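You operate a simulated robot arm through the tools that you are given. There is no shell and no other tool. Be economical: measure what you need, move in short steps, check, and stop when the job is done.

You run a simulated two-armed robot. Do the job below in one go: nothing can be reset, and whatever is moved stays where it is left.

TASK
Take the white towel from the titration bench top and hang it over the handle of the oven kit drawer.

The check looks at the end state, three seconds after you hand in, the way a careful person would. Anything else that was tipped, shoved, dropped, spilled or broken makes it a failure. Flat cloth is picked up by pressing the open fingertips on it (5 to 10 N) and closing them slowly along it; thin cloth reads only 2 to 8 mm in the jaws.

THE ROBOT
Two 7-joint arms with two-finger parallel grippers on one trunk, on a base that drives. Base frame: it is fixed to the floor where the robot stands at the start and does not move with it; the origin is under the middle of the robot, x ahead of it, y to its left, z up; the surface under the hand at the start is at about z = 850. Units: mm, degrees, N and s.
The left shoulder is at the start at [70, 133, 1101], the right one opposite. With the tool pointing down near the work surface each hand reaches from about 200 to 660 mm from the robot's upright axis, wherever it stands, measured 20 degrees to its own side. Payload 1.57 kg a hand.
Tool frame (each hand has its own): the origin (TCP) lies between the finger pads and is the grasp point; the fingertips stand 30 mm ahead of it; z points along the fingers, y is the line along which they close. The gripper opens to 80 mm. The fingers are 17 mm wide and 12 mm thick; the gripper's body (40 by 82 mm) begins 80 mm behind the TCP.
Orientation is told as [roll, pitch, yaw] about the base's x, y, z axes, in that order, counted from this pose: with the fingers straight down and closing along the base's y, the tool's x points along the base's -x, its y along +y and its z along -z.

THE INTERFACE
- The arms move only by the tool step_arm. It takes "left_series", "right_series" or both (then of equal length, played together; a hand with none holds still); each is a list of rows, each an object (a shift or turn left out is 0, a gripper value left out holds the last) with "grip": the opening, from 0 (shut) to 1 (fully open); "linear": the shift along the base's x, y, z in mm, a list of three; "rotation": the turn, a rotation vector about the base's x, y, z in degrees, a list of three. In form: [{"grip": grip, "linear": [x, y, z], "rotation": [ax, ay, az]}, ...]. A call has 1 to 20 rows; each row is the pose to reach, as a shift and turn from the pose commanded when the call began. Rows are played at 5 a second. More than 50 mm and 8.6 degrees between two rows, or a gripper value outside its range, and nothing of the call is played. Where a pose cannot be reached the arm comes as near as it can. A force on the tool above 40 N (or 10 N above the force at the start of the call, whichever is more), or a blocked arm, ends the call early, and 0.2 s more pass. Each finger travels about 153 mm/s and halts on what it meets, pressing with about 22 N; the grip force reading is that of the motor and also rises with nothing between the fingers. The clock runs only during rows and for 0.2 s after the last one: add rows that repeat a pose to give the fingers time. It gives the time, the measured TCP pose, the force on the tool (base axes), the opening and the grip force at its end, in the units of the frame above (readings bear some noise), with the torque about the TCP (base axes, N m) and any sound that the robot's microphone picked up.
- Cameras (640 x 400 px; columns grow to the right, rows downward): "scene" is now at [129.1, -9.3, 1311.2]; the picture's right is [-0.12, -0.99, -0.00], its down [-0.74, 0.09, -0.67] and it looks along [0.66, -0.08, -0.75] (base axes); focal length 276 px, centre (320, 200). "left" rides on the left gripper at [72, 7, -122] in its tool frame; the picture's right is [-0.09, 1.00, 0.00], its down [-0.84, -0.08, -0.54] and it looks along [-0.54, -0.05, 0.84] (tool axes); focal length 238 px, centre (320, 200). "right" rides on the right gripper at [72, -7, -122] in its tool frame; the picture's right is [0.09, 1.00, 0.00], its down [-0.84, 0.08, -0.54] and it looks along [-0.54, 0.05, 0.84] (tool axes); focal length 238 px, centre (320, 200). There is no depth. A picture from a camera that has moved, and an enlarged one, comes with that camera's place and axes in the base frame and with its lens.
- capture(camera): a new picture of that camera. The clock stands still meanwhile.
- raise_lower(by): slides the trunk up (or, below 0, down) by that many mm; the arms and the scene camera ride with it, the base frame stays. It gives what a move gives, with no picture.
- roll_base(legs): drives the robot by 1 to 6 legs, each [ahead, left, turn to the left] in mm, mm and degrees, along the robot's own axes; the way and the turn of a leg run together, so that a leg with both is an arc; at most 1500 mm and 180 degrees a leg. The arms and the cameras ride along, it lands a little off, and it stops where it bumps. It gives what a move gives.
- turn_head(pan, tilt): turns the head with the scene camera to pan (to the left, within 86 degrees either way) and tilt (down, from -29 to 69), counted from straight ahead of the robot. It gives what a move gives.
- enlarge(camera, box): a new picture of the part [left, top, right, bottom] of that camera's present view, enlarged. The clock stands still meanwhile.
- sign_off(): hands the job in; it is judged then, once.

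Go step by step. Nothing tells you exact positions but the pictures and the camera data: compare them with the known pose of the tool, close in by small moves and look again before you grip or let go. The budget is 120 turns and 108 pictures, counting those below and the enlarged ones. Unless the task says otherwise, let go and move clear before handing in, and close with one line.

The tools are called after "Call:" by a JSON object that holds its "api" and its "payload". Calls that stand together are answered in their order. step_arm: Moves the arms, as the interface text tells. Its arguments: {"type":"object","properties":{"left_series":{"type":"array"},"right_series":{"type":"array"}},"required":[]} The other tools are called the same way: raise_lower (by) slides the trunk up or down; roll_base (legs) drives the base; turn_head (pan, tilt) turns the head that bears the scene camera; capture (camera) takes a picture; enlarge (camera, box) takes an enlarged picture of a part of a camera's view; sign_off () hands the job in.

At the start:

```text
clock: 0.0
left_tool_pos: [445.2, 69.3, 1086.6]
left_ee_rot: [0.0, 0.0, 0.1]
left_force: [0.4, -0.7, -0.4]
left_wrist_torque: [-0.03, 0.01, -0.02]
left_width: 80.0
left_finger_force: 0.1
right_tool_pos: [331.1, -283.6, 981.9]
right_ee_rot: [0.0, 0.1, -0.2]
right_force: [0.1, -0.3, -1.2]
right_wrist_torque: [0.05, -0.03, 0.02]
right_width: 79.9
right_finger_force: 0.1
trunk travel left (down, up): [-675.0, 265.0]
robot x, y, heading: [-0.3, -1.9, -0.1]
head pan, tilt: [-6.9, 48.2]
```

scene: 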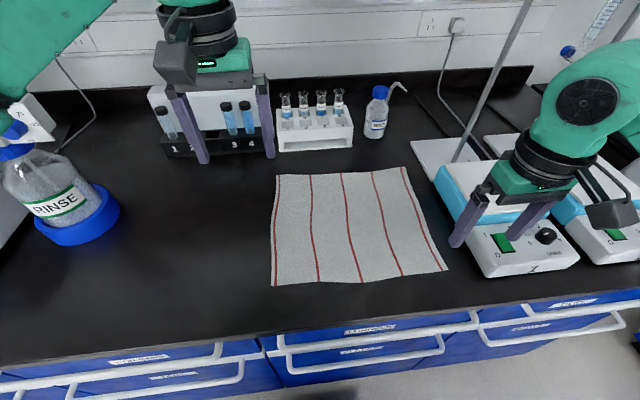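
right: 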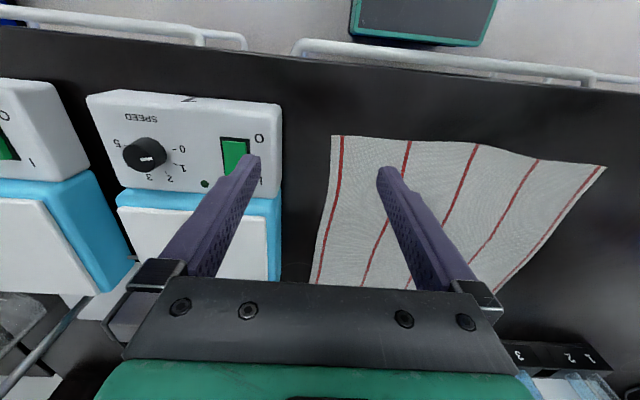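
left: 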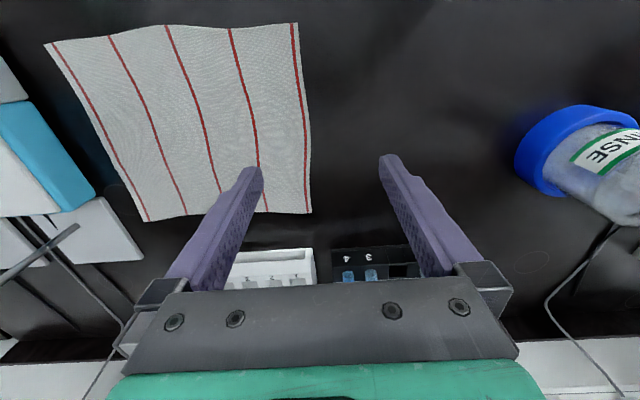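

The towel lies flat at about x 340–625, y -270–45, and the drawers are below the bench edge (x≈275). I'll look at the drawer labels first.

Call:
{"api": "turn_head", "payload": {"pan": -7, "tilt": 66}}

Call:
{"api": "enlarge", "payload": {"camera": "scene", "box": [0, 100, 640, 400]}}

```text
clock: 0.8
left_tool_pos: [444.6, 69.0, 1087.0]
left_ee_rot: [0.0, 0.0, 0.0]
left_force: [0.4, -0.4, -0.2]
left_wrist_torque: [-0.01, 0.01, 0.03]
left_width: 80.1
left_finger_force: 0.1
right_tool_pos: [332.0, -282.8, 982.8]
right_ee_rot: [0.0, 0.1, 0.0]
right_force: [0.6, -0.8, -0.3]
right_wrist_torque: [0.02, 0.02, 0.02]
right_width: 79.8
right_finger_force: 0.0
trunk travel left (down, up): [-675.0, 265.0]
robot x, y, heading: [-6.5, -0.5, 0.1]
head pan, tilt: [-7.0, 66.0]
```

```text
1.00 times, centred on (320, 250) of scene (not enlarged: the box is as wide or as high as the picture)
camera zoom: at [110.2, -7.1, 1289.6], right [-0.12, -0.99, 0.0], down [-0.91, 0.11, -0.41], along [0.4, -0.05, -0.91], focal length 276 px, centre (320, 150)
```

zoom: 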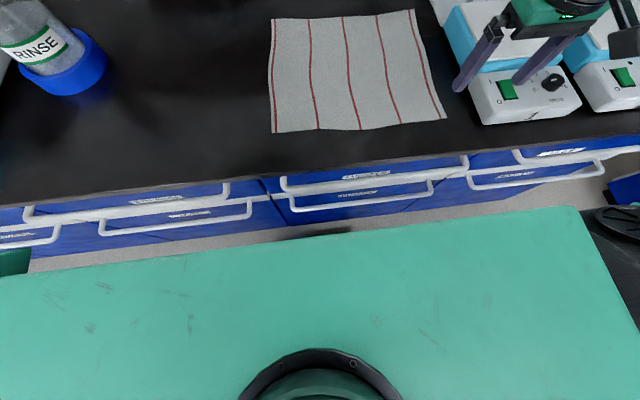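

The labels are seen at too steep an angle. I'll back the base off and look at the drawer fronts.

Call:
{"api": "roll_base", "payload": {"legs": [[-700, 0, 0]]}}

Call:
{"api": "turn_head", "payload": {"pan": 0, "tilt": 35}}

Call:
{"api": "capture", "payload": {"camera": "scene"}}

```text
clock: 4.7
left_tool_pos: [-271.4, 68.4, 1086.3]
left_ee_rot: [0.0, 0.0, 0.3]
left_force: [-0.9, -0.6, 0.7]
left_wrist_torque: [0.03, 0.0, 0.02]
left_width: 79.9
left_finger_force: 0.0
right_tool_pos: [-383.4, -283.6, 982.5]
right_ee_rot: [0.0, 0.0, 0.2]
right_force: [0.6, -0.3, 0.5]
right_wrist_torque: [-0.01, 0.0, 0.01]
right_width: 79.9
right_finger_force: 0.0
trunk travel left (down, up): [-675.0, 265.0]
robot x, y, heading: [-715.6, 2.8, 0.2]
head pan, tilt: [-7.0, 66.0]
```

```text
clock: 5.7
left_tool_pos: [-271.2, 69.4, 1086.1]
left_ee_rot: [0.1, -0.1, 0.4]
left_force: [0.6, 0.1, -0.2]
left_wrist_torque: [0.04, -0.02, 0.0]
left_width: 79.9
left_finger_force: 0.0
right_tool_pos: [-382.7, -283.7, 981.7]
right_ee_rot: [0.0, 0.0, 0.2]
right_force: [0.2, 0.1, 0.2]
right_wrist_torque: [0.02, 0.0, -0.01]
right_width: 79.8
right_finger_force: 0.2
trunk travel left (down, up): [-675.0, 265.0]
robot x, y, heading: [-719.7, -4.5, 0.0]
head pan, tilt: [0.0, 35.0]
```

```text
103 pictures are left
camera scene: at [-576.9, -0.5, 1330.4], right [0.0, -1.0, 0.0], down [-0.57, 0.0, -0.82], along [0.82, 0.0, -0.57], focal length 276 px, centre (320, 200)
```

scene: 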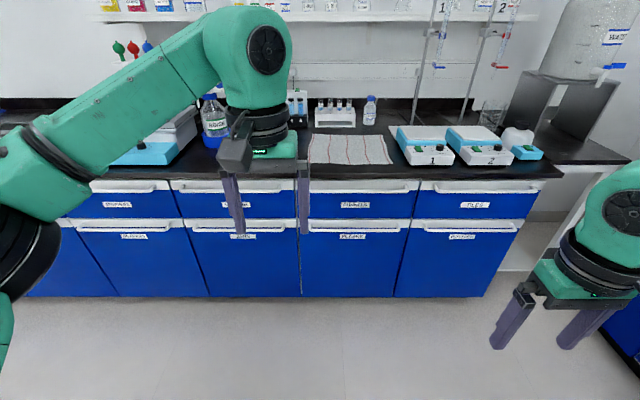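

Call:
{"api": "enlarge", "payload": {"camera": "scene", "box": [60, 170, 310, 300]}}

Call:
{"api": "enlarge", "payload": {"camera": "scene", "box": [300, 170, 540, 300]}}

```text
2.56 times, centred on (185, 235) of scene
camera zoom: at [-576.9, -0.5, 1330.4], right [0.0, -1.0, 0.0], down [-0.57, 0.0, -0.82], along [0.82, 0.0, -0.57], focal length 707 px, centre (666, 110)
```

zoom: 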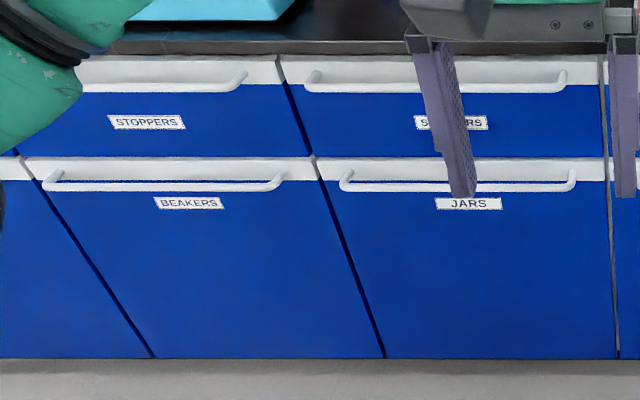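

```text
2.67 times, centred on (420, 235) of scene
camera zoom: at [-576.9, -0.5, 1330.4], right [0.0, -1.0, 0.0], down [-0.57, 0.0, -0.82], along [0.82, 0.0, -0.57], focal length 736 px, centre (53, 107)
```

zoom: 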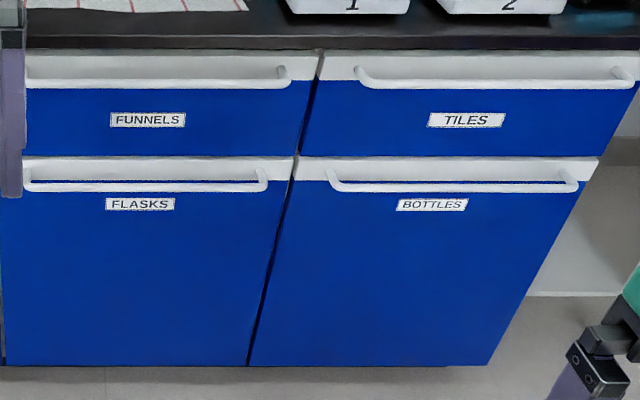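

None of these is "oven kit", so it must be another cabinet. I'll look left and right.

Call:
{"api": "turn_head", "payload": {"pan": -70, "tilt": 30}}

Call:
{"api": "capture", "payload": {"camera": "scene"}}

Call:
{"api": "turn_head", "payload": {"pan": 65, "tilt": 30}}

Call:
{"api": "capture", "payload": {"camera": "scene"}}

```text
clock: 7.1
left_tool_pos: [-271.9, 68.4, 1085.6]
left_ee_rot: [0.1, 0.0, 0.3]
left_force: [0.2, 0.6, 0.2]
left_wrist_torque: [0.03, 0.01, 0.0]
left_width: 79.9
left_finger_force: 0.2
right_tool_pos: [-382.9, -284.1, 981.5]
right_ee_rot: [0.0, 0.1, 0.3]
right_force: [0.2, -0.4, -0.7]
right_wrist_torque: [0.01, 0.0, 0.0]
right_width: 80.1
right_finger_force: 0.2
trunk travel left (down, up): [-675.0, 265.0]
robot x, y, heading: [-713.0, -5.0, 0.2]
head pan, tilt: [-70.0, 30.0]
```

```text
100 pictures are left
camera scene: at [-633.8, -85.6, 1338.3], right [-0.94, -0.35, 0.0], down [-0.17, 0.47, -0.87], along [0.3, -0.81, -0.5], focal length 276 px, centre (320, 200)
```

scene: 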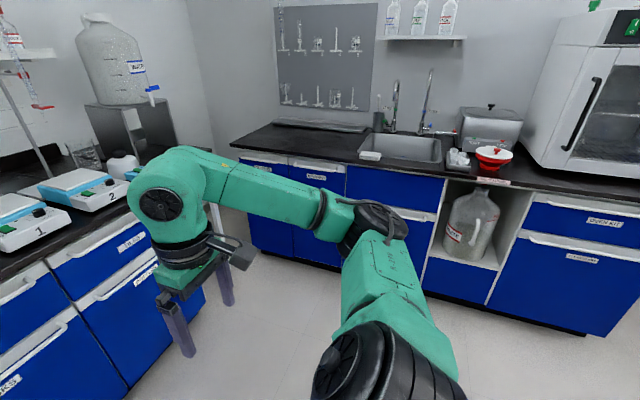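

```text
clock: 9.3
left_tool_pos: [-271.4, 68.9, 1085.9]
left_ee_rot: [0.0, 0.0, 0.4]
left_force: [0.2, -0.9, -0.2]
left_wrist_torque: [-0.02, 0.01, -0.03]
left_width: 80.0
left_finger_force: 0.1
right_tool_pos: [-383.8, -283.1, 981.4]
right_ee_rot: [0.0, 0.0, 0.1]
right_force: [0.2, 0.8, -0.1]
right_wrist_torque: [-0.01, 0.0, 0.02]
right_width: 80.1
right_finger_force: 0.1
trunk travel left (down, up): [-675.0, 265.0]
robot x, y, heading: [-718.0, -2.0, 0.2]
head pan, tilt: [65.0, 30.0]
```

```text
99 pictures are left
camera scene: at [-627.0, 81.3, 1338.3], right [0.91, -0.42, 0.0], down [-0.21, -0.45, -0.87], along [0.36, 0.79, -0.5], focal length 276 px, centre (320, 200)
```

scene: 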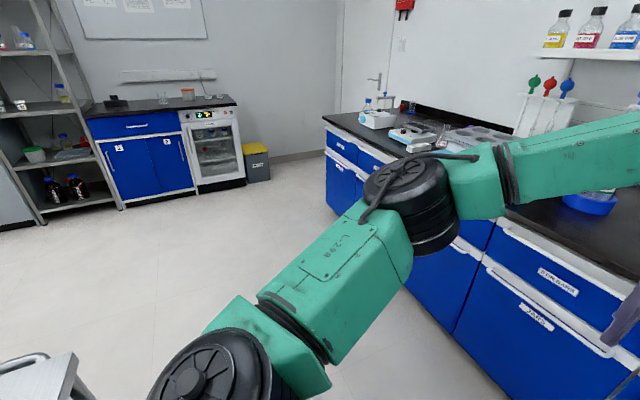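

The drawer under the oven on the right wall seems to read "OVEN KIT". I'll check.

Call:
{"api": "turn_head", "payload": {"pan": -86, "tilt": 30}}

Call:
{"api": "capture", "payload": {"camera": "scene"}}

Call:
{"api": "enlarge", "payload": {"camera": "scene", "box": [380, 150, 600, 290]}}

```text
clock: 11.6
left_tool_pos: [-271.0, 69.7, 1086.9]
left_ee_rot: [0.0, 0.0, 0.2]
left_force: [-0.4, -0.4, -0.1]
left_wrist_torque: [0.02, 0.05, -0.01]
left_width: 80.0
left_finger_force: 0.1
right_tool_pos: [-383.3, -284.0, 982.2]
right_ee_rot: [0.0, -0.1, 0.2]
right_force: [-0.4, -0.4, 0.0]
right_wrist_torque: [0.01, -0.03, -0.01]
right_width: 80.0
right_finger_force: 0.0
trunk travel left (down, up): [-675.0, 265.0]
robot x, y, heading: [-720.3, -2.9, 0.4]
head pan, tilt: [-85.9, 30.0]
```

```text
98 pictures are left
camera scene: at [-658.3, -90.9, 1338.3], right [-1.0, -0.07, 0.0], down [-0.04, 0.5, -0.87], along [0.06, -0.86, -0.5], focal length 276 px, centre (320, 200)
```

scene: 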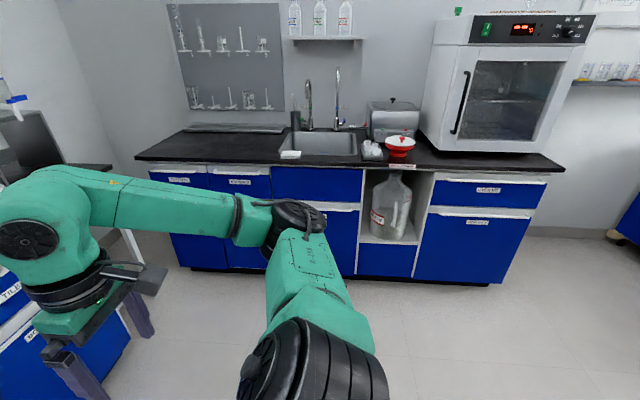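

```text
2.86 times, centred on (490, 220) of scene
camera zoom: at [-658.3, -90.9, 1338.3], right [-1.0, -0.07, 0.0], down [-0.04, 0.5, -0.87], along [0.06, -0.86, -0.5], focal length 789 px, centre (-166, 143)
```

zoom: 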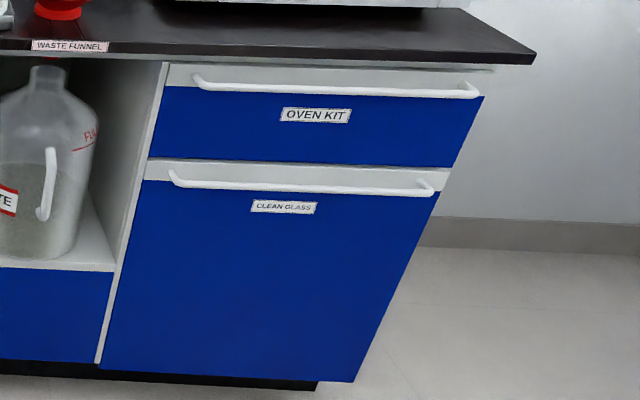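

The target is the top drawer, "OVEN KIT", under the oven on the right-hand wall. Plan: grip the towel's near edge with both hands, lift it, carry it to the drawer, lower the hem behind the bar, then pull the top out over it. First I'll set the hands symmetric while clear of the bench and drive back.

Call:
{"api": "step_arm", "payload": {"left_series": [{"linear": [-15, 16, -9]}, {"linear": [-30, 32, -18]}, {"linear": [-45, 48, -27]}, {"linear": [-61, 64, -36]}, {"linear": [-61, 64, -36]}], "right_series": [{"linear": [12, 36, 17]}, {"linear": [25, 73, 34]}, {"linear": [38, 110, 51]}, {"linear": [51, 147, 68]}, {"linear": [51, 147, 68]}]}}

Call:
{"api": "roll_base", "payload": {"legs": [[0, -108, 0], [680, 0, 0]]}}

Call:
{"api": "turn_head", "payload": {"pan": 0, "tilt": 55}}

Call:
{"api": "capture", "payload": {"camera": "scene"}}

Call:
{"api": "capture", "payload": {"camera": "left"}}

Call:
{"api": "capture", "payload": {"camera": "right"}}

```text
clock: 12.8
left_tool_pos: [-332.0, 130.9, 1051.2]
left_ee_rot: [0.1, 0.1, 0.2]
left_force: [0.7, -1.0, 0.6]
left_wrist_torque: [0.03, 0.01, 0.01]
left_width: 79.7
left_finger_force: 0.1
right_tool_pos: [-330.9, -136.2, 1049.0]
right_ee_rot: [0.0, 0.0, 0.1]
right_force: [0.6, 0.0, -0.3]
right_wrist_torque: [0.04, 0.02, 0.0]
right_width: 80.2
right_finger_force: 0.0
trunk travel left (down, up): [-675.0, 265.0]
robot x, y, heading: [-713.3, 0.5, 0.2]
head pan, tilt: [-85.9, 30.0]
```

```text
clock: 14.1
left_tool_pos: [-306.8, 37.7, 1051.3]
left_ee_rot: [0.1, -0.1, -9.6]
left_force: [-1.1, -0.1, -0.5]
left_wrist_torque: [0.05, -0.02, 0.03]
left_width: 80.1
left_finger_force: 0.1
right_tool_pos: [-349.8, -225.3, 1048.6]
right_ee_rot: [0.1, 0.0, -9.8]
right_force: [0.2, -0.7, 0.7]
right_wrist_torque: [0.03, -0.02, 0.03]
right_width: 80.0
right_finger_force: 0.1
trunk travel left (down, up): [-675.0, 265.0]
robot x, y, heading: [-703.9, -28.7, -9.5]
head pan, tilt: [-85.9, 30.0]
stopped in leg 1: the robot was blocked; the commanded pose is now the measured one
```

```text
clock: 15.7
left_tool_pos: [-305.9, 39.4, 1051.1]
left_ee_rot: [0.0, 0.0, -9.6]
left_force: [0.2, 0.4, -0.1]
left_wrist_torque: [0.01, -0.02, -0.02]
left_width: 79.8
left_finger_force: 0.1
right_tool_pos: [-348.6, -223.9, 1049.7]
right_ee_rot: [0.0, 0.0, -9.7]
right_force: [-0.6, 0.0, 0.1]
right_wrist_torque: [-0.04, -0.01, -0.07]
right_width: 79.9
right_finger_force: 0.1
trunk travel left (down, up): [-675.0, 265.0]
robot x, y, heading: [-706.7, -25.0, -9.9]
head pan, tilt: [0.0, 55.0]
```

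```text
96 pictures are left
camera scene: at [-585.1, -46.6, 1302.2], right [-0.17, -0.99, 0.0], down [-0.81, 0.14, -0.57], along [0.57, -0.1, -0.82], focal length 276 px, centre (320, 200)
```

scene: 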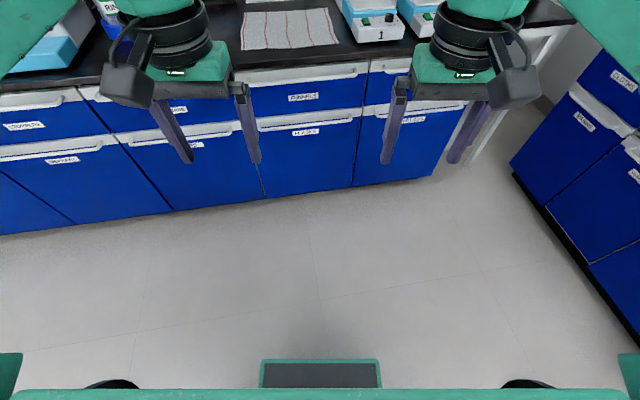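

```text
95 pictures are left
camera left: at [-376.3, 57.9, 1174.9], right [0.26, 0.97, 0.0], down [0.81, -0.22, 0.54], along [0.52, -0.14, -0.84], focal length 238 px, centre (320, 200)
```

left: 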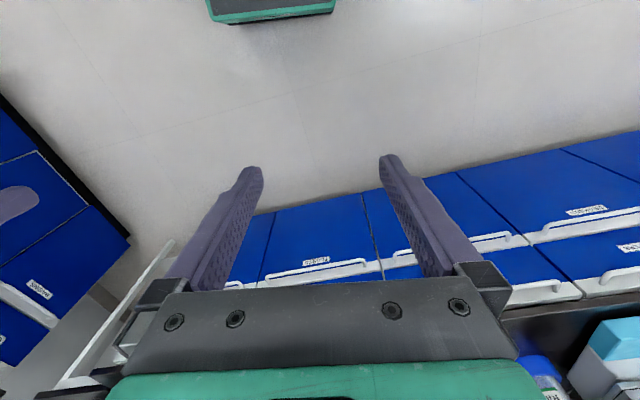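

```text
94 pictures are left
camera right: at [-420.4, -218.5, 1170.0], right [0.08, 1.0, 0.0], down [0.84, -0.06, 0.54], along [0.54, -0.04, -0.84], focal length 238 px, centre (320, 200)
```

right: 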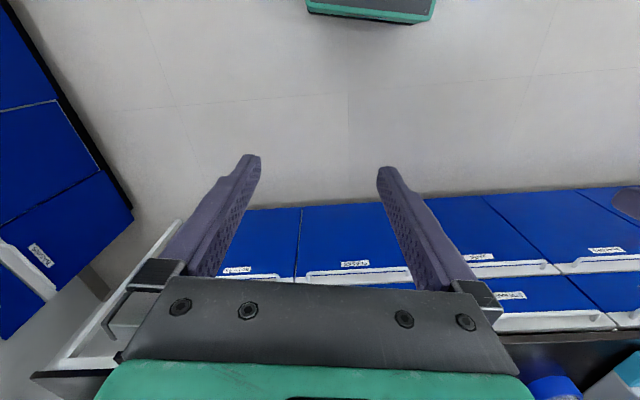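

The base bumped something while sliding right, probably at the right rear. I'll look there before moving further.

Call:
{"api": "turn_head", "payload": {"pan": -86, "tilt": 60}}

Call:
{"api": "capture", "payload": {"camera": "scene"}}

Call:
{"api": "turn_head", "payload": {"pan": 86, "tilt": 50}}

Call:
{"api": "capture", "payload": {"camera": "scene"}}

```text
clock: 17.3
left_tool_pos: [-304.9, 39.4, 1050.8]
left_ee_rot: [0.0, 0.0, -9.6]
left_force: [0.5, 0.4, -0.5]
left_wrist_torque: [0.0, 0.0, -0.03]
left_width: 79.9
left_finger_force: 0.0
right_tool_pos: [-349.0, -222.6, 1049.5]
right_ee_rot: [0.1, 0.1, -9.7]
right_force: [-0.7, -0.2, 0.0]
right_wrist_torque: [-0.04, 0.01, -0.02]
right_width: 80.1
right_finger_force: 0.2
trunk travel left (down, up): [-675.0, 265.0]
robot x, y, heading: [-707.7, -25.6, -9.6]
head pan, tilt: [-85.9, 60.0]
```

```text
93 pictures are left
camera scene: at [-662.6, -100.7, 1296.2], right [-1.0, 0.1, 0.0], down [0.08, 0.86, -0.5], along [-0.05, -0.5, -0.87], focal length 276 px, centre (320, 200)
```

scene: 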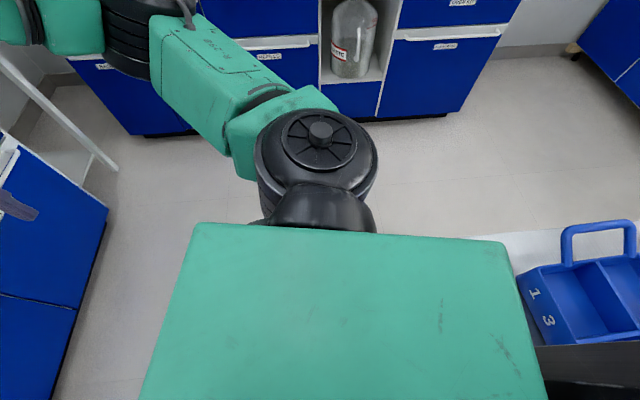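

```text
clock: 19.9
left_tool_pos: [-306.2, 40.0, 1051.0]
left_ee_rot: [0.0, 0.0, -9.7]
left_force: [0.6, 0.2, 1.0]
left_wrist_torque: [-0.01, -0.03, -0.02]
left_width: 80.2
left_finger_force: 0.0
right_tool_pos: [-349.9, -224.5, 1049.0]
right_ee_rot: [0.0, 0.1, -9.7]
right_force: [0.4, -0.1, 0.7]
right_wrist_torque: [-0.02, 0.02, 0.0]
right_width: 79.9
right_finger_force: 0.0
trunk travel left (down, up): [-675.0, 265.0]
robot x, y, heading: [-707.1, -25.4, -9.7]
head pan, tilt: [85.9, 50.0]
```

```text
92 pictures are left
camera scene: at [-637.8, 40.5, 1308.7], right [0.97, -0.24, 0.0], down [-0.18, -0.74, -0.64], along [0.15, 0.62, -0.77], focal length 276 px, centre (320, 200)
```

scene: 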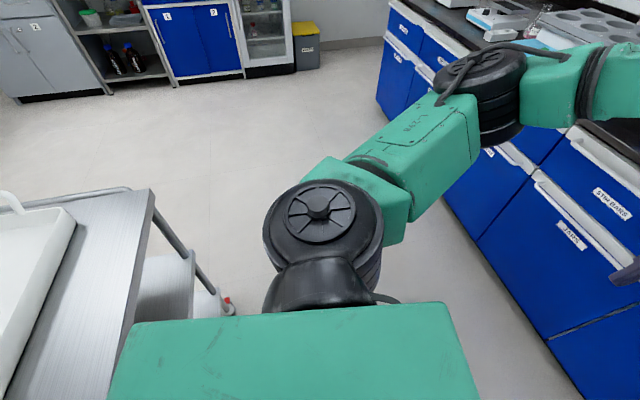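

A trolley stands right behind the robot, and I grazed it. I'll drive forward off it, straighten, then line up at the bench.

Call:
{"api": "roll_base", "payload": {"legs": [[250, 0, 0], [0, 0, 9.6]]}}

Call:
{"api": "turn_head", "payload": {"pan": -86, "tilt": 55}}

Call:
{"api": "capture", "payload": {"camera": "scene"}}

```text
clock: 22.4
left_tool_pos: [-71.9, 65.3, 1050.6]
left_ee_rot: [-0.1, 0.0, 0.2]
left_force: [0.1, 0.0, 0.2]
left_wrist_torque: [0.01, 0.02, 0.0]
left_width: 79.8
left_finger_force: 0.2
right_tool_pos: [-70.9, -201.1, 1048.3]
right_ee_rot: [-0.1, 0.1, 0.2]
right_force: [0.3, -0.5, 0.6]
right_wrist_torque: [0.02, -0.02, -0.01]
right_width: 80.3
right_finger_force: 0.0
trunk travel left (down, up): [-675.0, 265.0]
robot x, y, heading: [-455.4, -70.3, 0.0]
head pan, tilt: [85.9, 50.0]
```

```text
clock: 25.0
left_tool_pos: [-73.6, 65.6, 1052.0]
left_ee_rot: [0.0, 0.1, 0.1]
left_force: [1.3, -0.2, 0.2]
left_wrist_torque: [0.02, -0.01, 0.01]
left_width: 79.8
left_finger_force: 0.1
right_tool_pos: [-71.7, -202.0, 1047.8]
right_ee_rot: [0.1, 0.0, 0.2]
right_force: [0.8, 0.3, -0.2]
right_wrist_torque: [0.01, -0.01, 0.0]
right_width: 79.9
right_finger_force: 0.1
trunk travel left (down, up): [-675.0, 265.0]
robot x, y, heading: [-456.3, -64.1, 0.2]
head pan, tilt: [-85.9, 55.0]
```

```text
91 pictures are left
camera scene: at [-400.7, -139.5, 1302.2], right [-1.0, -0.07, 0.0], down [-0.06, 0.82, -0.57], along [0.04, -0.57, -0.82], focal length 276 px, centre (320, 200)
```

scene: 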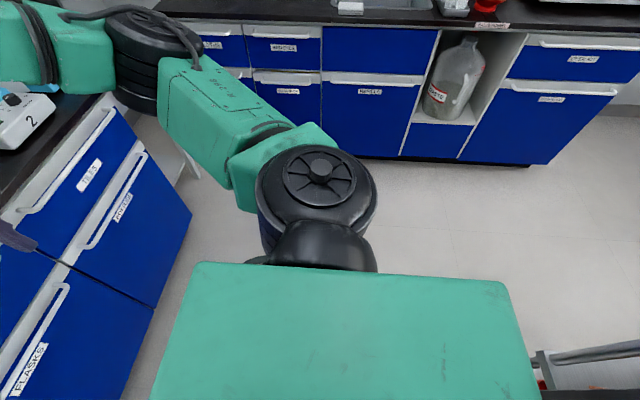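

Clear of the trolley now. Next I'll drive up to the bench centred on the towel.

Call:
{"api": "roll_base", "payload": {"legs": [[0, -44, 0], [425, 0, 0]]}}

Call:
{"api": "turn_head", "payload": {"pan": 0, "tilt": 55}}

Call:
{"api": "capture", "payload": {"camera": "scene"}}

Call:
{"api": "capture", "payload": {"camera": "left"}}

Call:
{"api": "capture", "payload": {"camera": "right"}}

```text
clock: 28.0
left_tool_pos: [337.2, 27.6, 1052.3]
left_ee_rot: [0.0, -0.1, 0.6]
left_force: [0.3, -0.4, -0.6]
left_wrist_torque: [0.0, -0.01, -0.01]
left_width: 79.8
left_finger_force: 0.1
right_tool_pos: [340.9, -239.3, 1048.2]
right_ee_rot: [0.0, 0.0, 0.5]
right_force: [0.2, 0.8, -1.1]
right_wrist_torque: [0.01, -0.01, 0.01]
right_width: 80.1
right_finger_force: 0.0
trunk travel left (down, up): [-675.0, 265.0]
robot x, y, heading: [-46.8, -106.9, 0.6]
head pan, tilt: [-85.9, 55.0]
```

```text
clock: 29.6
left_tool_pos: [337.1, 27.4, 1052.2]
left_ee_rot: [0.0, 0.0, 0.6]
left_force: [0.2, -0.2, 0.9]
left_wrist_torque: [0.05, -0.03, 0.0]
left_width: 79.9
left_finger_force: 0.1
right_tool_pos: [342.7, -238.9, 1048.6]
right_ee_rot: [0.1, -0.1, 0.5]
right_force: [-0.1, 0.3, -0.4]
right_wrist_torque: [0.0, -0.02, 0.0]
right_width: 80.0
right_finger_force: 0.2
trunk travel left (down, up): [-675.0, 265.0]
robot x, y, heading: [-45.9, -106.3, 0.4]
head pan, tilt: [0.0, 55.0]
```

```text
90 pictures are left
camera scene: at [78.1, -106.8, 1302.2], right [0.01, -1.0, 0.0], down [-0.82, -0.01, -0.57], along [0.57, 0.01, -0.82], focal length 276 px, centre (320, 200)
```

scene: 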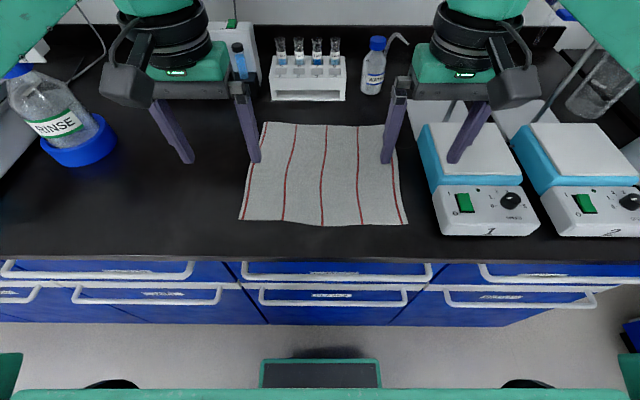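

```text
89 pictures are left
camera left: at [264.9, 33.5, 1174.9], right [0.08, 1.0, 0.0], down [0.84, -0.07, 0.54], along [0.54, -0.04, -0.84], focal length 238 px, centre (320, 200)
```

left: 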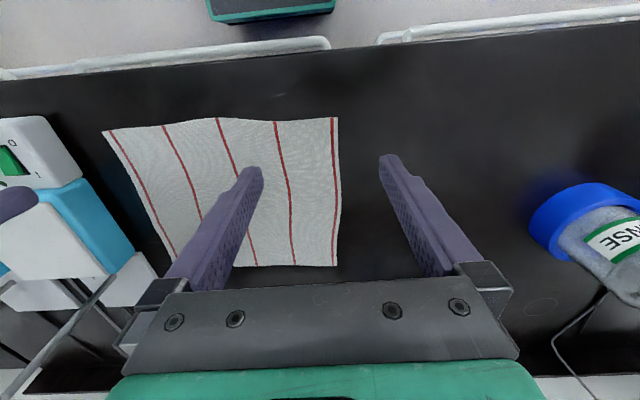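

```text
88 pictures are left
camera right: at [270.9, -246.7, 1170.0], right [-0.1, 0.99, 0.0], down [0.84, 0.09, 0.54], along [0.54, 0.05, -0.84], focal length 238 px, centre (320, 200)
```

right: 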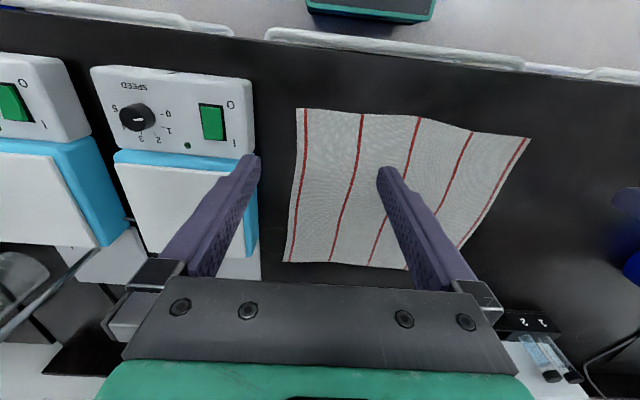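

The towel spans x 341–623, y -266–50. I'll bring both hands, half open, above the near corners and down to just above the cloth.

Call:
{"api": "step_arm", "payload": {"left_series": [{"grip": 0.5, "linear": [18, -2, -30]}, {"grip": 0.5, "linear": [18, -2, -70]}, {"grip": 0.5, "linear": [18, -2, -110]}, {"grip": 0.5, "linear": [18, -2, -145]}, {"grip": 0.5, "linear": [18, -2, -162]}, {"grip": 0.5, "linear": [18, -2, -162]}], "right_series": [{"grip": 0.5, "linear": [14, -1, -30]}, {"grip": 0.5, "linear": [14, -1, -70]}, {"grip": 0.5, "linear": [14, -1, -110]}, {"grip": 0.5, "linear": [14, -1, -145]}, {"grip": 0.5, "linear": [14, -1, -158]}, {"grip": 0.5, "linear": [14, -1, -158]}]}}

Call:
{"api": "capture", "payload": {"camera": "scene"}}

Call:
{"api": "capture", "payload": {"camera": "left"}}

Call:
{"api": "capture", "payload": {"camera": "right"}}

```text
clock: 31.0
left_tool_pos: [356.7, 24.4, 891.0]
left_ee_rot: [0.0, 0.0, 0.5]
left_force: [0.8, 0.2, -0.1]
left_wrist_torque: [0.02, 0.02, -0.01]
left_width: 40.1
left_finger_force: 0.0
right_tool_pos: [357.1, -243.9, 892.1]
right_ee_rot: [0.0, 0.0, 0.5]
right_force: [0.9, -0.9, -0.5]
right_wrist_torque: [-0.03, 0.02, -0.02]
right_width: 40.1
right_finger_force: 0.0
trunk travel left (down, up): [-675.0, 265.0]
robot x, y, heading: [-45.4, -108.7, 0.2]
head pan, tilt: [0.0, 55.0]
```

```text
87 pictures are left
camera scene: at [78.2, -106.8, 1302.2], right [0.01, -1.0, 0.0], down [-0.82, -0.01, -0.57], along [0.57, 0.01, -0.82], focal length 276 px, centre (320, 200)
```

scene: 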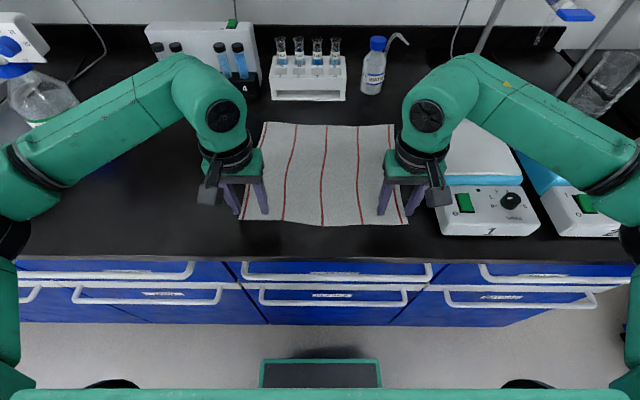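

```text
86 pictures are left
camera left: at [283.9, 30.4, 1013.4], right [0.08, 1.0, 0.0], down [0.84, -0.07, 0.54], along [0.54, -0.04, -0.84], focal length 238 px, centre (320, 200)
```

left: 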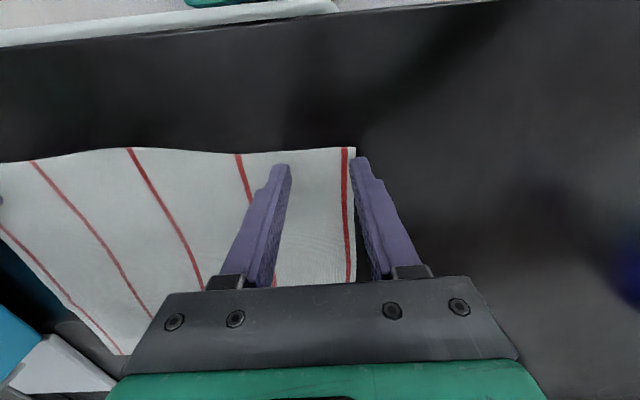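

```text
85 pictures are left
camera right: at [285.7, -250.2, 1013.0], right [-0.1, 0.99, 0.0], down [0.84, 0.09, 0.54], along [0.54, 0.05, -0.84], focal length 238 px, centre (320, 200)
```

right: 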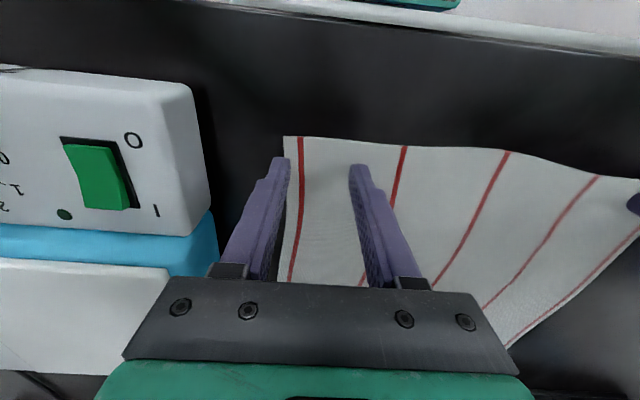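

Both outer fingers straddle the side hems. I'll shift inward about 14 mm and press down gently.

Call:
{"api": "step_arm", "payload": {"left_series": [{"linear": [3, -14, 0]}, {"linear": [3, -14, -5]}, {"linear": [3, -14, -9]}, {"linear": [3, -14, -11]}, {"linear": [3, -14, -11]}], "right_series": [{"linear": [3, 15, 0]}, {"linear": [3, 15, -5]}, {"linear": [3, 15, -9]}, {"linear": [3, 15, -11]}, {"linear": [3, 15, -11]}]}}

```text
clock: 32.2
left_tool_pos: [358.3, 10.7, 881.8]
left_ee_rot: [-0.1, -0.3, 0.7]
left_force: [5.2, 3.9, 27.9]
left_wrist_torque: [0.44, -0.02, -0.11]
left_width: 40.0
left_finger_force: 0.0
right_tool_pos: [357.4, -225.5, 881.0]
right_ee_rot: [0.1, -0.2, 0.5]
right_force: [0.8, -0.2, -0.2]
right_wrist_torque: [0.01, -0.04, 0.0]
right_width: 40.1
right_finger_force: 0.0
trunk travel left (down, up): [-675.0, 265.0]
robot x, y, heading: [-47.0, -109.5, 0.7]
head pan, tilt: [0.0, 55.0]
```

Left presses too hard (28 N) and right isn't touching yet. Adjusting.

Call:
{"api": "step_arm", "payload": {"left_series": [{"linear": [0, 0, 1.5]}, {"linear": [0, 0, 1.5]}], "right_series": [{"linear": [0, 0, -0.7]}, {"linear": [0, 0, -0.7]}]}}

```text
clock: 32.8
left_tool_pos: [358.1, 10.6, 880.7]
left_ee_rot: [-0.1, -0.2, 0.6]
left_force: [5.7, 0.0, 20.6]
left_wrist_torque: [0.2, -0.12, -0.05]
left_width: 40.1
left_finger_force: 0.0
right_tool_pos: [356.7, -224.1, 882.0]
right_ee_rot: [0.0, -0.4, 0.5]
right_force: [2.0, 0.0, 15.4]
right_wrist_torque: [-0.24, 0.01, 0.01]
right_width: 39.8
right_finger_force: 0.1
trunk travel left (down, up): [-675.0, 265.0]
robot x, y, heading: [-44.7, -108.9, 0.7]
head pan, tilt: [0.0, 55.0]
```

Forces are 20 N and 15 N, so I'll ease both to about 8 N.

Call:
{"api": "step_arm", "payload": {"left_series": [{"linear": [0, 0, 2.2]}, {"linear": [0, 0, 2.2]}], "right_series": [{"linear": [0, 0, 0.4]}, {"linear": [0, 0, 0.4]}]}}

```text
clock: 33.4
left_tool_pos: [355.8, 12.3, 882.9]
left_ee_rot: [0.1, -0.1, 0.6]
left_force: [0.2, -0.3, 0.4]
left_wrist_torque: [-0.04, 0.01, 0.01]
left_width: 40.2
left_finger_force: 0.1
right_tool_pos: [357.6, -224.5, 881.0]
right_ee_rot: [-0.1, -0.3, 0.6]
right_force: [-0.4, -3.9, 27.4]
right_wrist_torque: [-0.3, 0.12, 0.06]
right_width: 39.8
right_finger_force: 0.1
trunk travel left (down, up): [-675.0, 265.0]
robot x, y, heading: [-48.1, -105.7, 0.8]
head pan, tilt: [0.0, 55.0]
```

The two hands couple through the trunk, so I'll handle the right alone first.

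Call:
{"api": "step_arm", "payload": {"left_series": [{"linear": [0, 0, 2]}, {"linear": [0, 0, 4]}, {"linear": [0, 0, 4]}], "right_series": [{"linear": [0, 0, 1.5]}, {"linear": [0, 0, 1.5]}, {"linear": [0, 0, 1.5]}]}}

```text
clock: 34.2
left_tool_pos: [357.5, 11.8, 886.8]
left_ee_rot: [-0.1, -0.1, 0.7]
left_force: [-0.4, 0.3, 0.2]
left_wrist_torque: [0.01, 0.0, -0.03]
left_width: 40.1
left_finger_force: 0.1
right_tool_pos: [357.4, -224.1, 880.9]
right_ee_rot: [0.1, -0.1, 0.5]
right_force: [3.8, -3.4, 22.7]
right_wrist_torque: [-0.22, -0.01, 0.02]
right_width: 40.2
right_finger_force: 0.0
trunk travel left (down, up): [-675.0, 265.0]
robot x, y, heading: [-41.2, -110.0, 0.7]
head pan, tilt: [0.0, 55.0]
```

Call:
{"api": "step_arm", "payload": {"right_series": [{"linear": [0, 0, 2.6]}, {"linear": [0, 0, 2.6]}]}}

```text
clock: 34.8
left_tool_pos: [358.6, 11.9, 885.2]
left_ee_rot: [-0.1, -0.1, 0.6]
left_force: [-0.1, 0.3, -0.1]
left_wrist_torque: [-0.03, -0.02, 0.03]
left_width: 40.1
left_finger_force: 0.0
right_tool_pos: [356.7, -225.5, 881.6]
right_ee_rot: [-0.1, 0.2, 0.6]
right_force: [-0.1, -1.0, 0.2]
right_wrist_torque: [-0.01, 0.0, 0.03]
right_width: 40.1
right_finger_force: 0.1
trunk travel left (down, up): [-675.0, 265.0]
robot x, y, heading: [-45.4, -111.2, 0.4]
head pan, tilt: [0.0, 55.0]
```

Call:
{"api": "step_arm", "payload": {"right_series": [{"linear": [0, 0, -1.1]}, {"linear": [0, 0, -1.1]}]}}

```text
clock: 35.4
left_tool_pos: [358.4, 12.2, 885.7]
left_ee_rot: [0.0, -0.1, 0.6]
left_force: [0.8, 0.0, -0.3]
left_wrist_torque: [-0.02, 0.01, 0.01]
left_width: 40.1
left_finger_force: 0.1
right_tool_pos: [358.2, -225.0, 881.3]
right_ee_rot: [0.1, 0.1, 0.5]
right_force: [0.8, 0.3, -0.2]
right_wrist_torque: [0.0, -0.01, -0.02]
right_width: 39.8
right_finger_force: 0.1
trunk travel left (down, up): [-675.0, 265.0]
robot x, y, heading: [-47.2, -106.6, 0.6]
head pan, tilt: [0.0, 55.0]
```

Call:
{"api": "step_arm", "payload": {"right_series": [{"linear": [0, 0, -0.8]}, {"linear": [0, 0, -0.8]}, {"linear": [0, 0, -0.8]}]}}

```text
clock: 36.2
left_tool_pos: [358.1, 10.9, 886.5]
left_ee_rot: [-0.1, -0.1, 0.7]
left_force: [-0.4, -0.2, 0.5]
left_wrist_torque: [0.01, 0.01, 0.0]
left_width: 40.2
left_finger_force: 0.1
right_tool_pos: [358.8, -224.9, 882.4]
right_ee_rot: [-0.1, -0.1, 0.5]
right_force: [0.6, 0.6, 6.7]
right_wrist_torque: [-0.07, -0.01, -0.01]
right_width: 40.0
right_finger_force: 0.1
trunk travel left (down, up): [-675.0, 265.0]
robot x, y, heading: [-43.0, -105.5, 0.7]
head pan, tilt: [0.0, 55.0]
```

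Right presses at 6.7 N. Closing it slowly.

Call:
{"api": "step_arm", "payload": {"right_series": [{"grip": 0.46}, {"grip": 0.42}, {"grip": 0.38}, {"grip": 0.34}, {"grip": 0.3}, {"grip": 0.26}, {"grip": 0.22}, {"grip": 0.18}, {"grip": 0.14}, {"grip": 0.1}, {"grip": 0.06}, {"grip": 0.03}, {"grip": 0}, {"grip": 0}, {"grip": 0}]}}

Call:
{"api": "capture", "payload": {"camera": "right"}}

```text
clock: 39.4
left_tool_pos: [357.3, 11.7, 887.2]
left_ee_rot: [0.0, -0.1, 0.7]
left_force: [-0.1, 0.0, -0.2]
left_wrist_torque: [0.02, 0.06, 0.01]
left_width: 40.0
left_finger_force: 0.1
right_tool_pos: [358.0, -224.4, 881.6]
right_ee_rot: [0.0, -0.1, 0.5]
right_force: [0.0, -1.0, 11.6]
right_wrist_torque: [-0.06, 0.02, 0.0]
right_width: 2.0
right_finger_force: 21.8
trunk travel left (down, up): [-675.0, 265.0]
robot x, y, heading: [-47.3, -105.5, 0.6]
head pan, tilt: [0.0, 55.0]
```

```text
84 pictures are left
camera right: at [286.7, -232.1, 1002.5], right [-0.1, 0.99, 0.0], down [0.84, 0.09, 0.54], along [0.54, 0.05, -0.84], focal length 238 px, centre (320, 200)
```

right: 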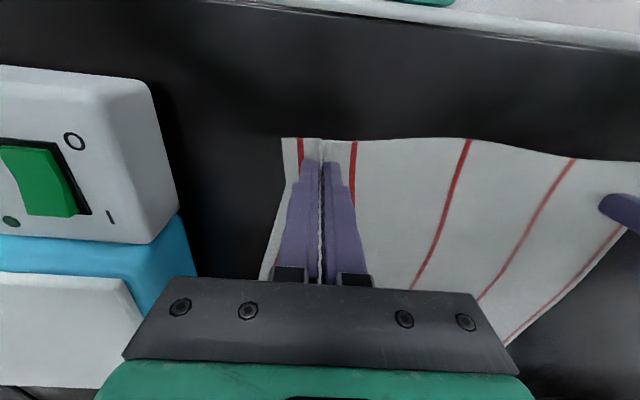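

The right hand has a fold (2 mm). Now the left: lower onto the cloth.

Call:
{"api": "step_arm", "payload": {"left_series": [{"linear": [0, 0, -2]}, {"linear": [0, 0, -4]}, {"linear": [0, 0, -4.5]}, {"linear": [0, 0, -4.5]}], "right_series": [{"linear": [0, 0, 1]}, {"linear": [0, 0, 2]}, {"linear": [0, 0, 2]}, {"linear": [0, 0, 2]}]}}

```text
clock: 40.4
left_tool_pos: [358.2, 12.7, 882.2]
left_ee_rot: [0.1, 0.0, 0.5]
left_force: [0.1, -0.4, 0.2]
left_wrist_torque: [0.01, 0.02, 0.01]
left_width: 40.0
left_finger_force: 0.0
right_tool_pos: [359.4, -224.6, 883.0]
right_ee_rot: [0.0, 0.0, 0.5]
right_force: [0.3, 0.0, -1.1]
right_wrist_torque: [-0.03, 0.02, -0.01]
right_width: 1.9
right_finger_force: 22.1
trunk travel left (down, up): [-675.0, 265.0]
robot x, y, heading: [-42.6, -108.3, 0.5]
head pan, tilt: [0.0, 55.0]
```

Call:
{"api": "step_arm", "payload": {"left_series": [{"linear": [0, 0, -1]}, {"linear": [0, 0, -1]}, {"linear": [0, 0, -1]}]}}

```text
clock: 41.2
left_tool_pos: [357.5, 11.8, 881.1]
left_ee_rot: [0.0, 0.0, 0.6]
left_force: [0.1, 0.1, 1.9]
left_wrist_torque: [0.03, 0.0, 0.02]
left_width: 40.1
left_finger_force: 0.1
right_tool_pos: [358.4, -224.8, 881.5]
right_ee_rot: [0.1, 0.0, 0.5]
right_force: [-0.5, -0.1, -0.3]
right_wrist_torque: [0.01, 0.02, -0.01]
right_width: 1.8
right_finger_force: 21.6
trunk travel left (down, up): [-675.0, 265.0]
robot x, y, heading: [-45.4, -107.4, 0.8]
head pan, tilt: [0.0, 55.0]
```

Call:
{"api": "step_arm", "payload": {"left_series": [{"linear": [0, 0, -0.8]}, {"linear": [0, 0, -0.8]}, {"linear": [0, 0, -0.8]}]}}

```text
clock: 42.0
left_tool_pos: [356.9, 10.2, 881.3]
left_ee_rot: [0.1, -0.1, 0.7]
left_force: [0.6, 2.0, 11.2]
left_wrist_torque: [0.19, 0.03, 0.03]
left_width: 40.0
left_finger_force: 0.0
right_tool_pos: [357.0, -225.1, 883.5]
right_ee_rot: [-0.1, 0.1, 0.4]
right_force: [0.5, 0.6, -0.2]
right_wrist_torque: [0.02, 0.0, -0.05]
right_width: 2.0
right_finger_force: 21.9
trunk travel left (down, up): [-675.0, 265.0]
robot x, y, heading: [-47.9, -108.2, 0.7]
head pan, tilt: [0.0, 55.0]
```

Contact at about 9–11 N on the left, so I'll ease a touch and close slowly.

Call:
{"api": "step_arm", "payload": {"left_series": [{"grip": 0.47, "linear": [0, 0, 0.2]}, {"grip": 0.43, "linear": [0, 0, 0.2]}, {"grip": 0.38, "linear": [0, 0, 0.2]}, {"grip": 0.34, "linear": [0, 0, 0.2]}, {"grip": 0.3, "linear": [0, 0, 0.2]}, {"grip": 0.26, "linear": [0, 0, 0.2]}, {"grip": 0.22, "linear": [0, 0, 0.2]}, {"grip": 0.18, "linear": [0, 0, 0.2]}, {"grip": 0.14, "linear": [0, 0, 0.2]}, {"grip": 0.1, "linear": [0, 0, 0.2]}, {"grip": 0.06, "linear": [0, 0, 0.2]}, {"grip": 0.03, "linear": [0, 0, 0.2]}, {"grip": 0, "linear": [0, 0, 0.2]}, {"grip": 0, "linear": [0, 0, 0.2]}, {"grip": 0, "linear": [0, 0, 0.2]}]}}

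Call:
{"api": "capture", "payload": {"camera": "left"}}

```text
clock: 45.2
left_tool_pos: [356.8, 10.6, 880.9]
left_ee_rot: [0.0, -0.2, 0.5]
left_force: [0.5, -5.3, 15.0]
left_wrist_torque: [-0.29, -0.03, 0.04]
left_width: 1.9
left_finger_force: 22.0
right_tool_pos: [355.6, -225.1, 882.0]
right_ee_rot: [0.0, -0.1, 0.6]
right_force: [0.0, 4.6, 0.7]
right_wrist_torque: [0.17, 0.01, 0.03]
right_width: 2.2
right_finger_force: 22.0
trunk travel left (down, up): [-675.0, 265.0]
robot x, y, heading: [-47.0, -111.5, 0.4]
head pan, tilt: [0.0, 55.0]
```

```text
83 pictures are left
camera left: at [284.0, 16.1, 1004.2], right [0.08, 1.0, 0.0], down [0.84, -0.07, 0.54], along [0.54, -0.04, -0.84], focal length 238 px, centre (320, 200)
```

left: 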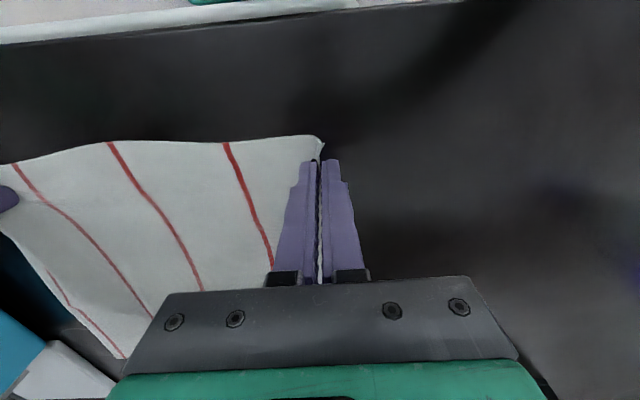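

Both hands hold cloth; it's a little taut between them. I'll relax it by a few mm and lift both 40 mm to check.

Call:
{"api": "step_arm", "payload": {"left_series": [{"linear": [0, -4, 4]}, {"linear": [0, -6, 12]}, {"linear": [0, -6, 24]}, {"linear": [0, -6, 40]}, {"linear": [0, -6, 40]}], "right_series": [{"linear": [0, 4, 4]}, {"linear": [0, 6, 12]}, {"linear": [0, 6, 24]}, {"linear": [0, 6, 40]}, {"linear": [0, 6, 40]}]}}

Call:
{"api": "capture", "payload": {"camera": "left"}}

Call:
{"api": "capture", "payload": {"camera": "scene"}}

```text
clock: 46.4
left_tool_pos: [359.6, 5.0, 919.0]
left_ee_rot: [-0.1, -0.1, 0.8]
left_force: [-0.3, -0.3, -0.3]
left_wrist_torque: [0.02, 0.04, 0.02]
left_width: 1.6
left_finger_force: 22.0
right_tool_pos: [358.1, -217.9, 923.4]
right_ee_rot: [0.0, 0.0, 0.5]
right_force: [0.2, 0.3, 0.4]
right_wrist_torque: [-0.01, 0.01, -0.01]
right_width: 1.9
right_finger_force: 21.9
trunk travel left (down, up): [-675.0, 265.0]
robot x, y, heading: [-46.1, -108.1, 0.8]
head pan, tilt: [0.0, 55.0]
```

```text
82 pictures are left
camera left: at [286.1, 10.6, 1042.8], right [0.08, 1.0, 0.0], down [0.84, -0.07, 0.54], along [0.54, -0.04, -0.84], focal length 238 px, centre (320, 200)
```

left: 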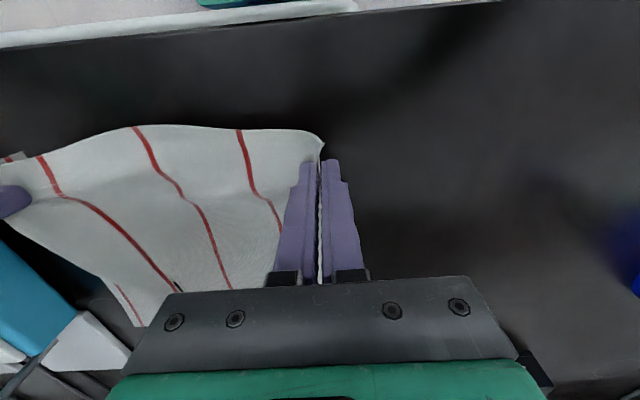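

```text
81 pictures are left
camera scene: at [78.2, -106.8, 1302.2], right [0.01, -1.0, 0.0], down [-0.82, -0.01, -0.57], along [0.57, 0.01, -0.82], focal length 276 px, centre (320, 200)
```

scene: 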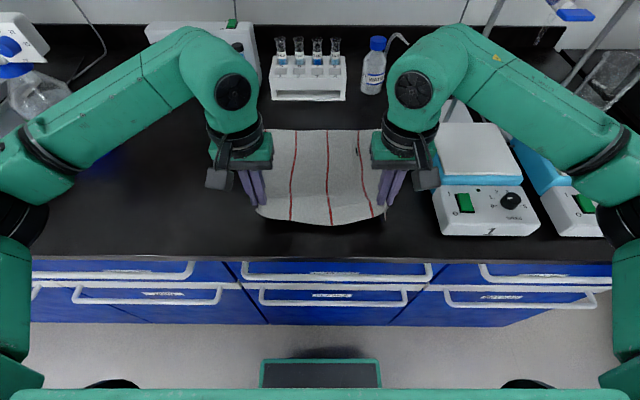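

Both grips hold. Raising the trunk lifts the towel clear of the bench.

Call:
{"api": "raise_lower", "payload": {"by": 130}}

Call:
{"api": "raise_lower", "payload": {"by": 130}}

Call:
{"api": "capture", "payload": {"camera": "scene"}}

```text
clock: 48.0
left_tool_pos: [358.5, 4.7, 1049.5]
left_ee_rot: [-0.1, 0.0, 0.6]
left_force: [0.0, 0.3, -0.1]
left_wrist_torque: [0.01, 0.01, 0.01]
left_width: 1.9
left_finger_force: 22.3
right_tool_pos: [358.2, -216.7, 1054.5]
right_ee_rot: [-0.1, 0.0, 0.5]
right_force: [-0.2, -0.1, -0.5]
right_wrist_torque: [0.01, 0.02, -0.02]
right_width: 1.9
right_finger_force: 22.0
trunk travel left (down, up): [-805.0, 135.0]
robot x, y, heading: [-48.6, -108.5, 0.5]
head pan, tilt: [0.0, 55.0]
```

```text
clock: 49.6
left_tool_pos: [359.8, 5.0, 1178.9]
left_ee_rot: [0.0, -0.1, 0.6]
left_force: [0.5, 0.1, -0.1]
left_wrist_torque: [0.02, 0.0, 0.03]
left_width: 2.1
left_finger_force: 22.0
right_tool_pos: [358.6, -217.8, 1182.9]
right_ee_rot: [0.0, 0.0, 0.6]
right_force: [0.7, -0.3, -0.1]
right_wrist_torque: [-0.04, 0.03, -0.01]
right_width: 1.9
right_finger_force: 22.1
trunk travel left (down, up): [-935.0, 5.0]
robot x, y, heading: [-43.4, -110.8, 0.6]
head pan, tilt: [0.0, 55.0]
```

```text
80 pictures are left
camera scene: at [78.3, -106.7, 1562.2], right [0.01, -1.0, 0.0], down [-0.82, -0.01, -0.57], along [0.57, 0.01, -0.82], focal length 276 px, centre (320, 200)
```

scene: 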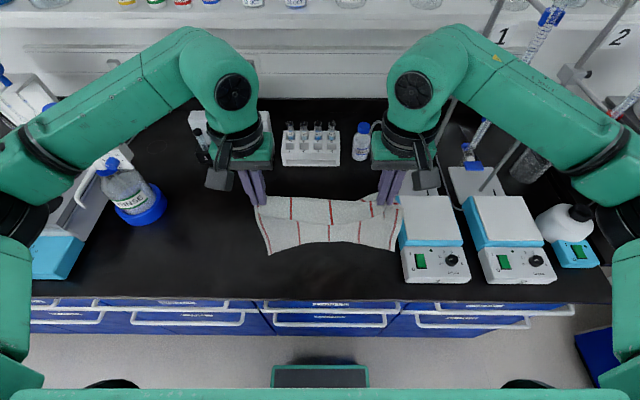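

The towel hangs clear. I'll back off, turn right toward the oven bench and look around.

Call:
{"api": "roll_base", "payload": {"legs": [[-400, 0, 0], [0, 0, -90]]}}

Call:
{"api": "turn_head", "payload": {"pan": -60, "tilt": 45}}

Call:
{"api": "capture", "payload": {"camera": "scene"}}

Call:
{"api": "turn_head", "payload": {"pan": 0, "tilt": 40}}

Call:
{"api": "capture", "payload": {"camera": "scene"}}

```text
clock: 56.0
left_tool_pos: [-342.4, -522.5, 1179.7]
left_ee_rot: [0.0, 0.0, -90.7]
left_force: [-1.0, -0.1, -0.2]
left_wrist_torque: [0.03, 0.01, 0.02]
left_width: 2.0
left_finger_force: 22.1
right_tool_pos: [-564.4, -516.3, 1182.3]
right_ee_rot: [-0.1, 0.0, -90.8]
right_force: [-0.3, 0.4, 1.0]
right_wrist_torque: [-0.02, 0.0, 0.02]
right_width: 1.9
right_finger_force: 22.1
trunk travel left (down, up): [-935.0, 5.0]
robot x, y, heading: [-448.8, -114.7, -90.7]
head pan, tilt: [0.0, 55.0]
```

```text
clock: 57.3
left_tool_pos: [-341.3, -522.4, 1179.1]
left_ee_rot: [-0.1, 0.0, -90.7]
left_force: [0.4, -0.4, -0.7]
left_wrist_torque: [-0.04, 0.04, 0.02]
left_width: 1.9
left_finger_force: 21.8
right_tool_pos: [-563.2, -515.6, 1182.9]
right_ee_rot: [0.0, 0.0, -90.8]
right_force: [-0.8, 0.1, 0.7]
right_wrist_torque: [0.04, -0.02, -0.01]
right_width: 1.9
right_finger_force: 22.4
trunk travel left (down, up): [-935.0, 5.0]
robot x, y, heading: [-444.4, -115.6, -90.9]
head pan, tilt: [-60.0, 45.0]
```

```text
79 pictures are left
camera scene: at [-515.7, -205.6, 1575.6], right [-0.49, 0.87, 0.0], down [0.62, 0.35, -0.71], along [-0.62, -0.35, -0.71], focal length 276 px, centre (320, 200)
```

scene: 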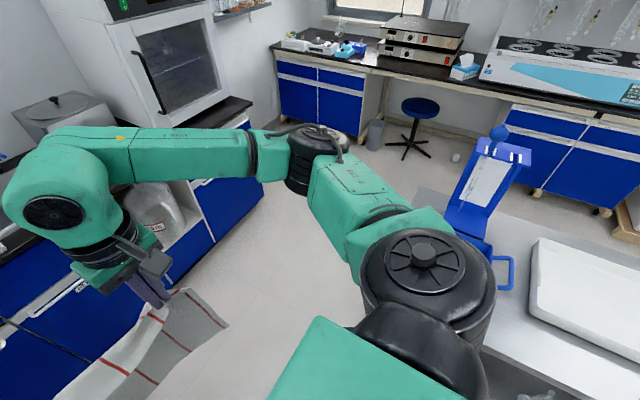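

```text
clock: 58.6
left_tool_pos: [-340.7, -521.5, 1179.2]
left_ee_rot: [0.1, 0.0, -90.6]
left_force: [0.5, -0.4, -0.3]
left_wrist_torque: [-0.02, -0.02, 0.04]
left_width: 1.8
left_finger_force: 22.0
right_tool_pos: [-564.4, -516.5, 1183.0]
right_ee_rot: [0.0, 0.0, -90.8]
right_force: [-0.5, 0.6, 0.1]
right_wrist_torque: [0.04, 0.01, 0.04]
right_width: 2.1
right_finger_force: 22.3
trunk travel left (down, up): [-935.0, 5.0]
robot x, y, heading: [-445.3, -115.3, -90.3]
head pan, tilt: [0.0, 40.0]
```

```text
78 pictures are left
camera scene: at [-446.1, -250.8, 1582.9], right [-1.0, 0.01, 0.0], down [0.01, 0.64, -0.77], along [-0.01, -0.77, -0.64], focal length 276 px, centre (320, 200)
```

scene: 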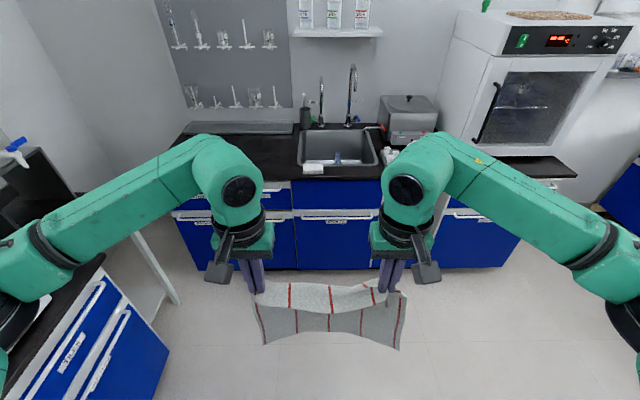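

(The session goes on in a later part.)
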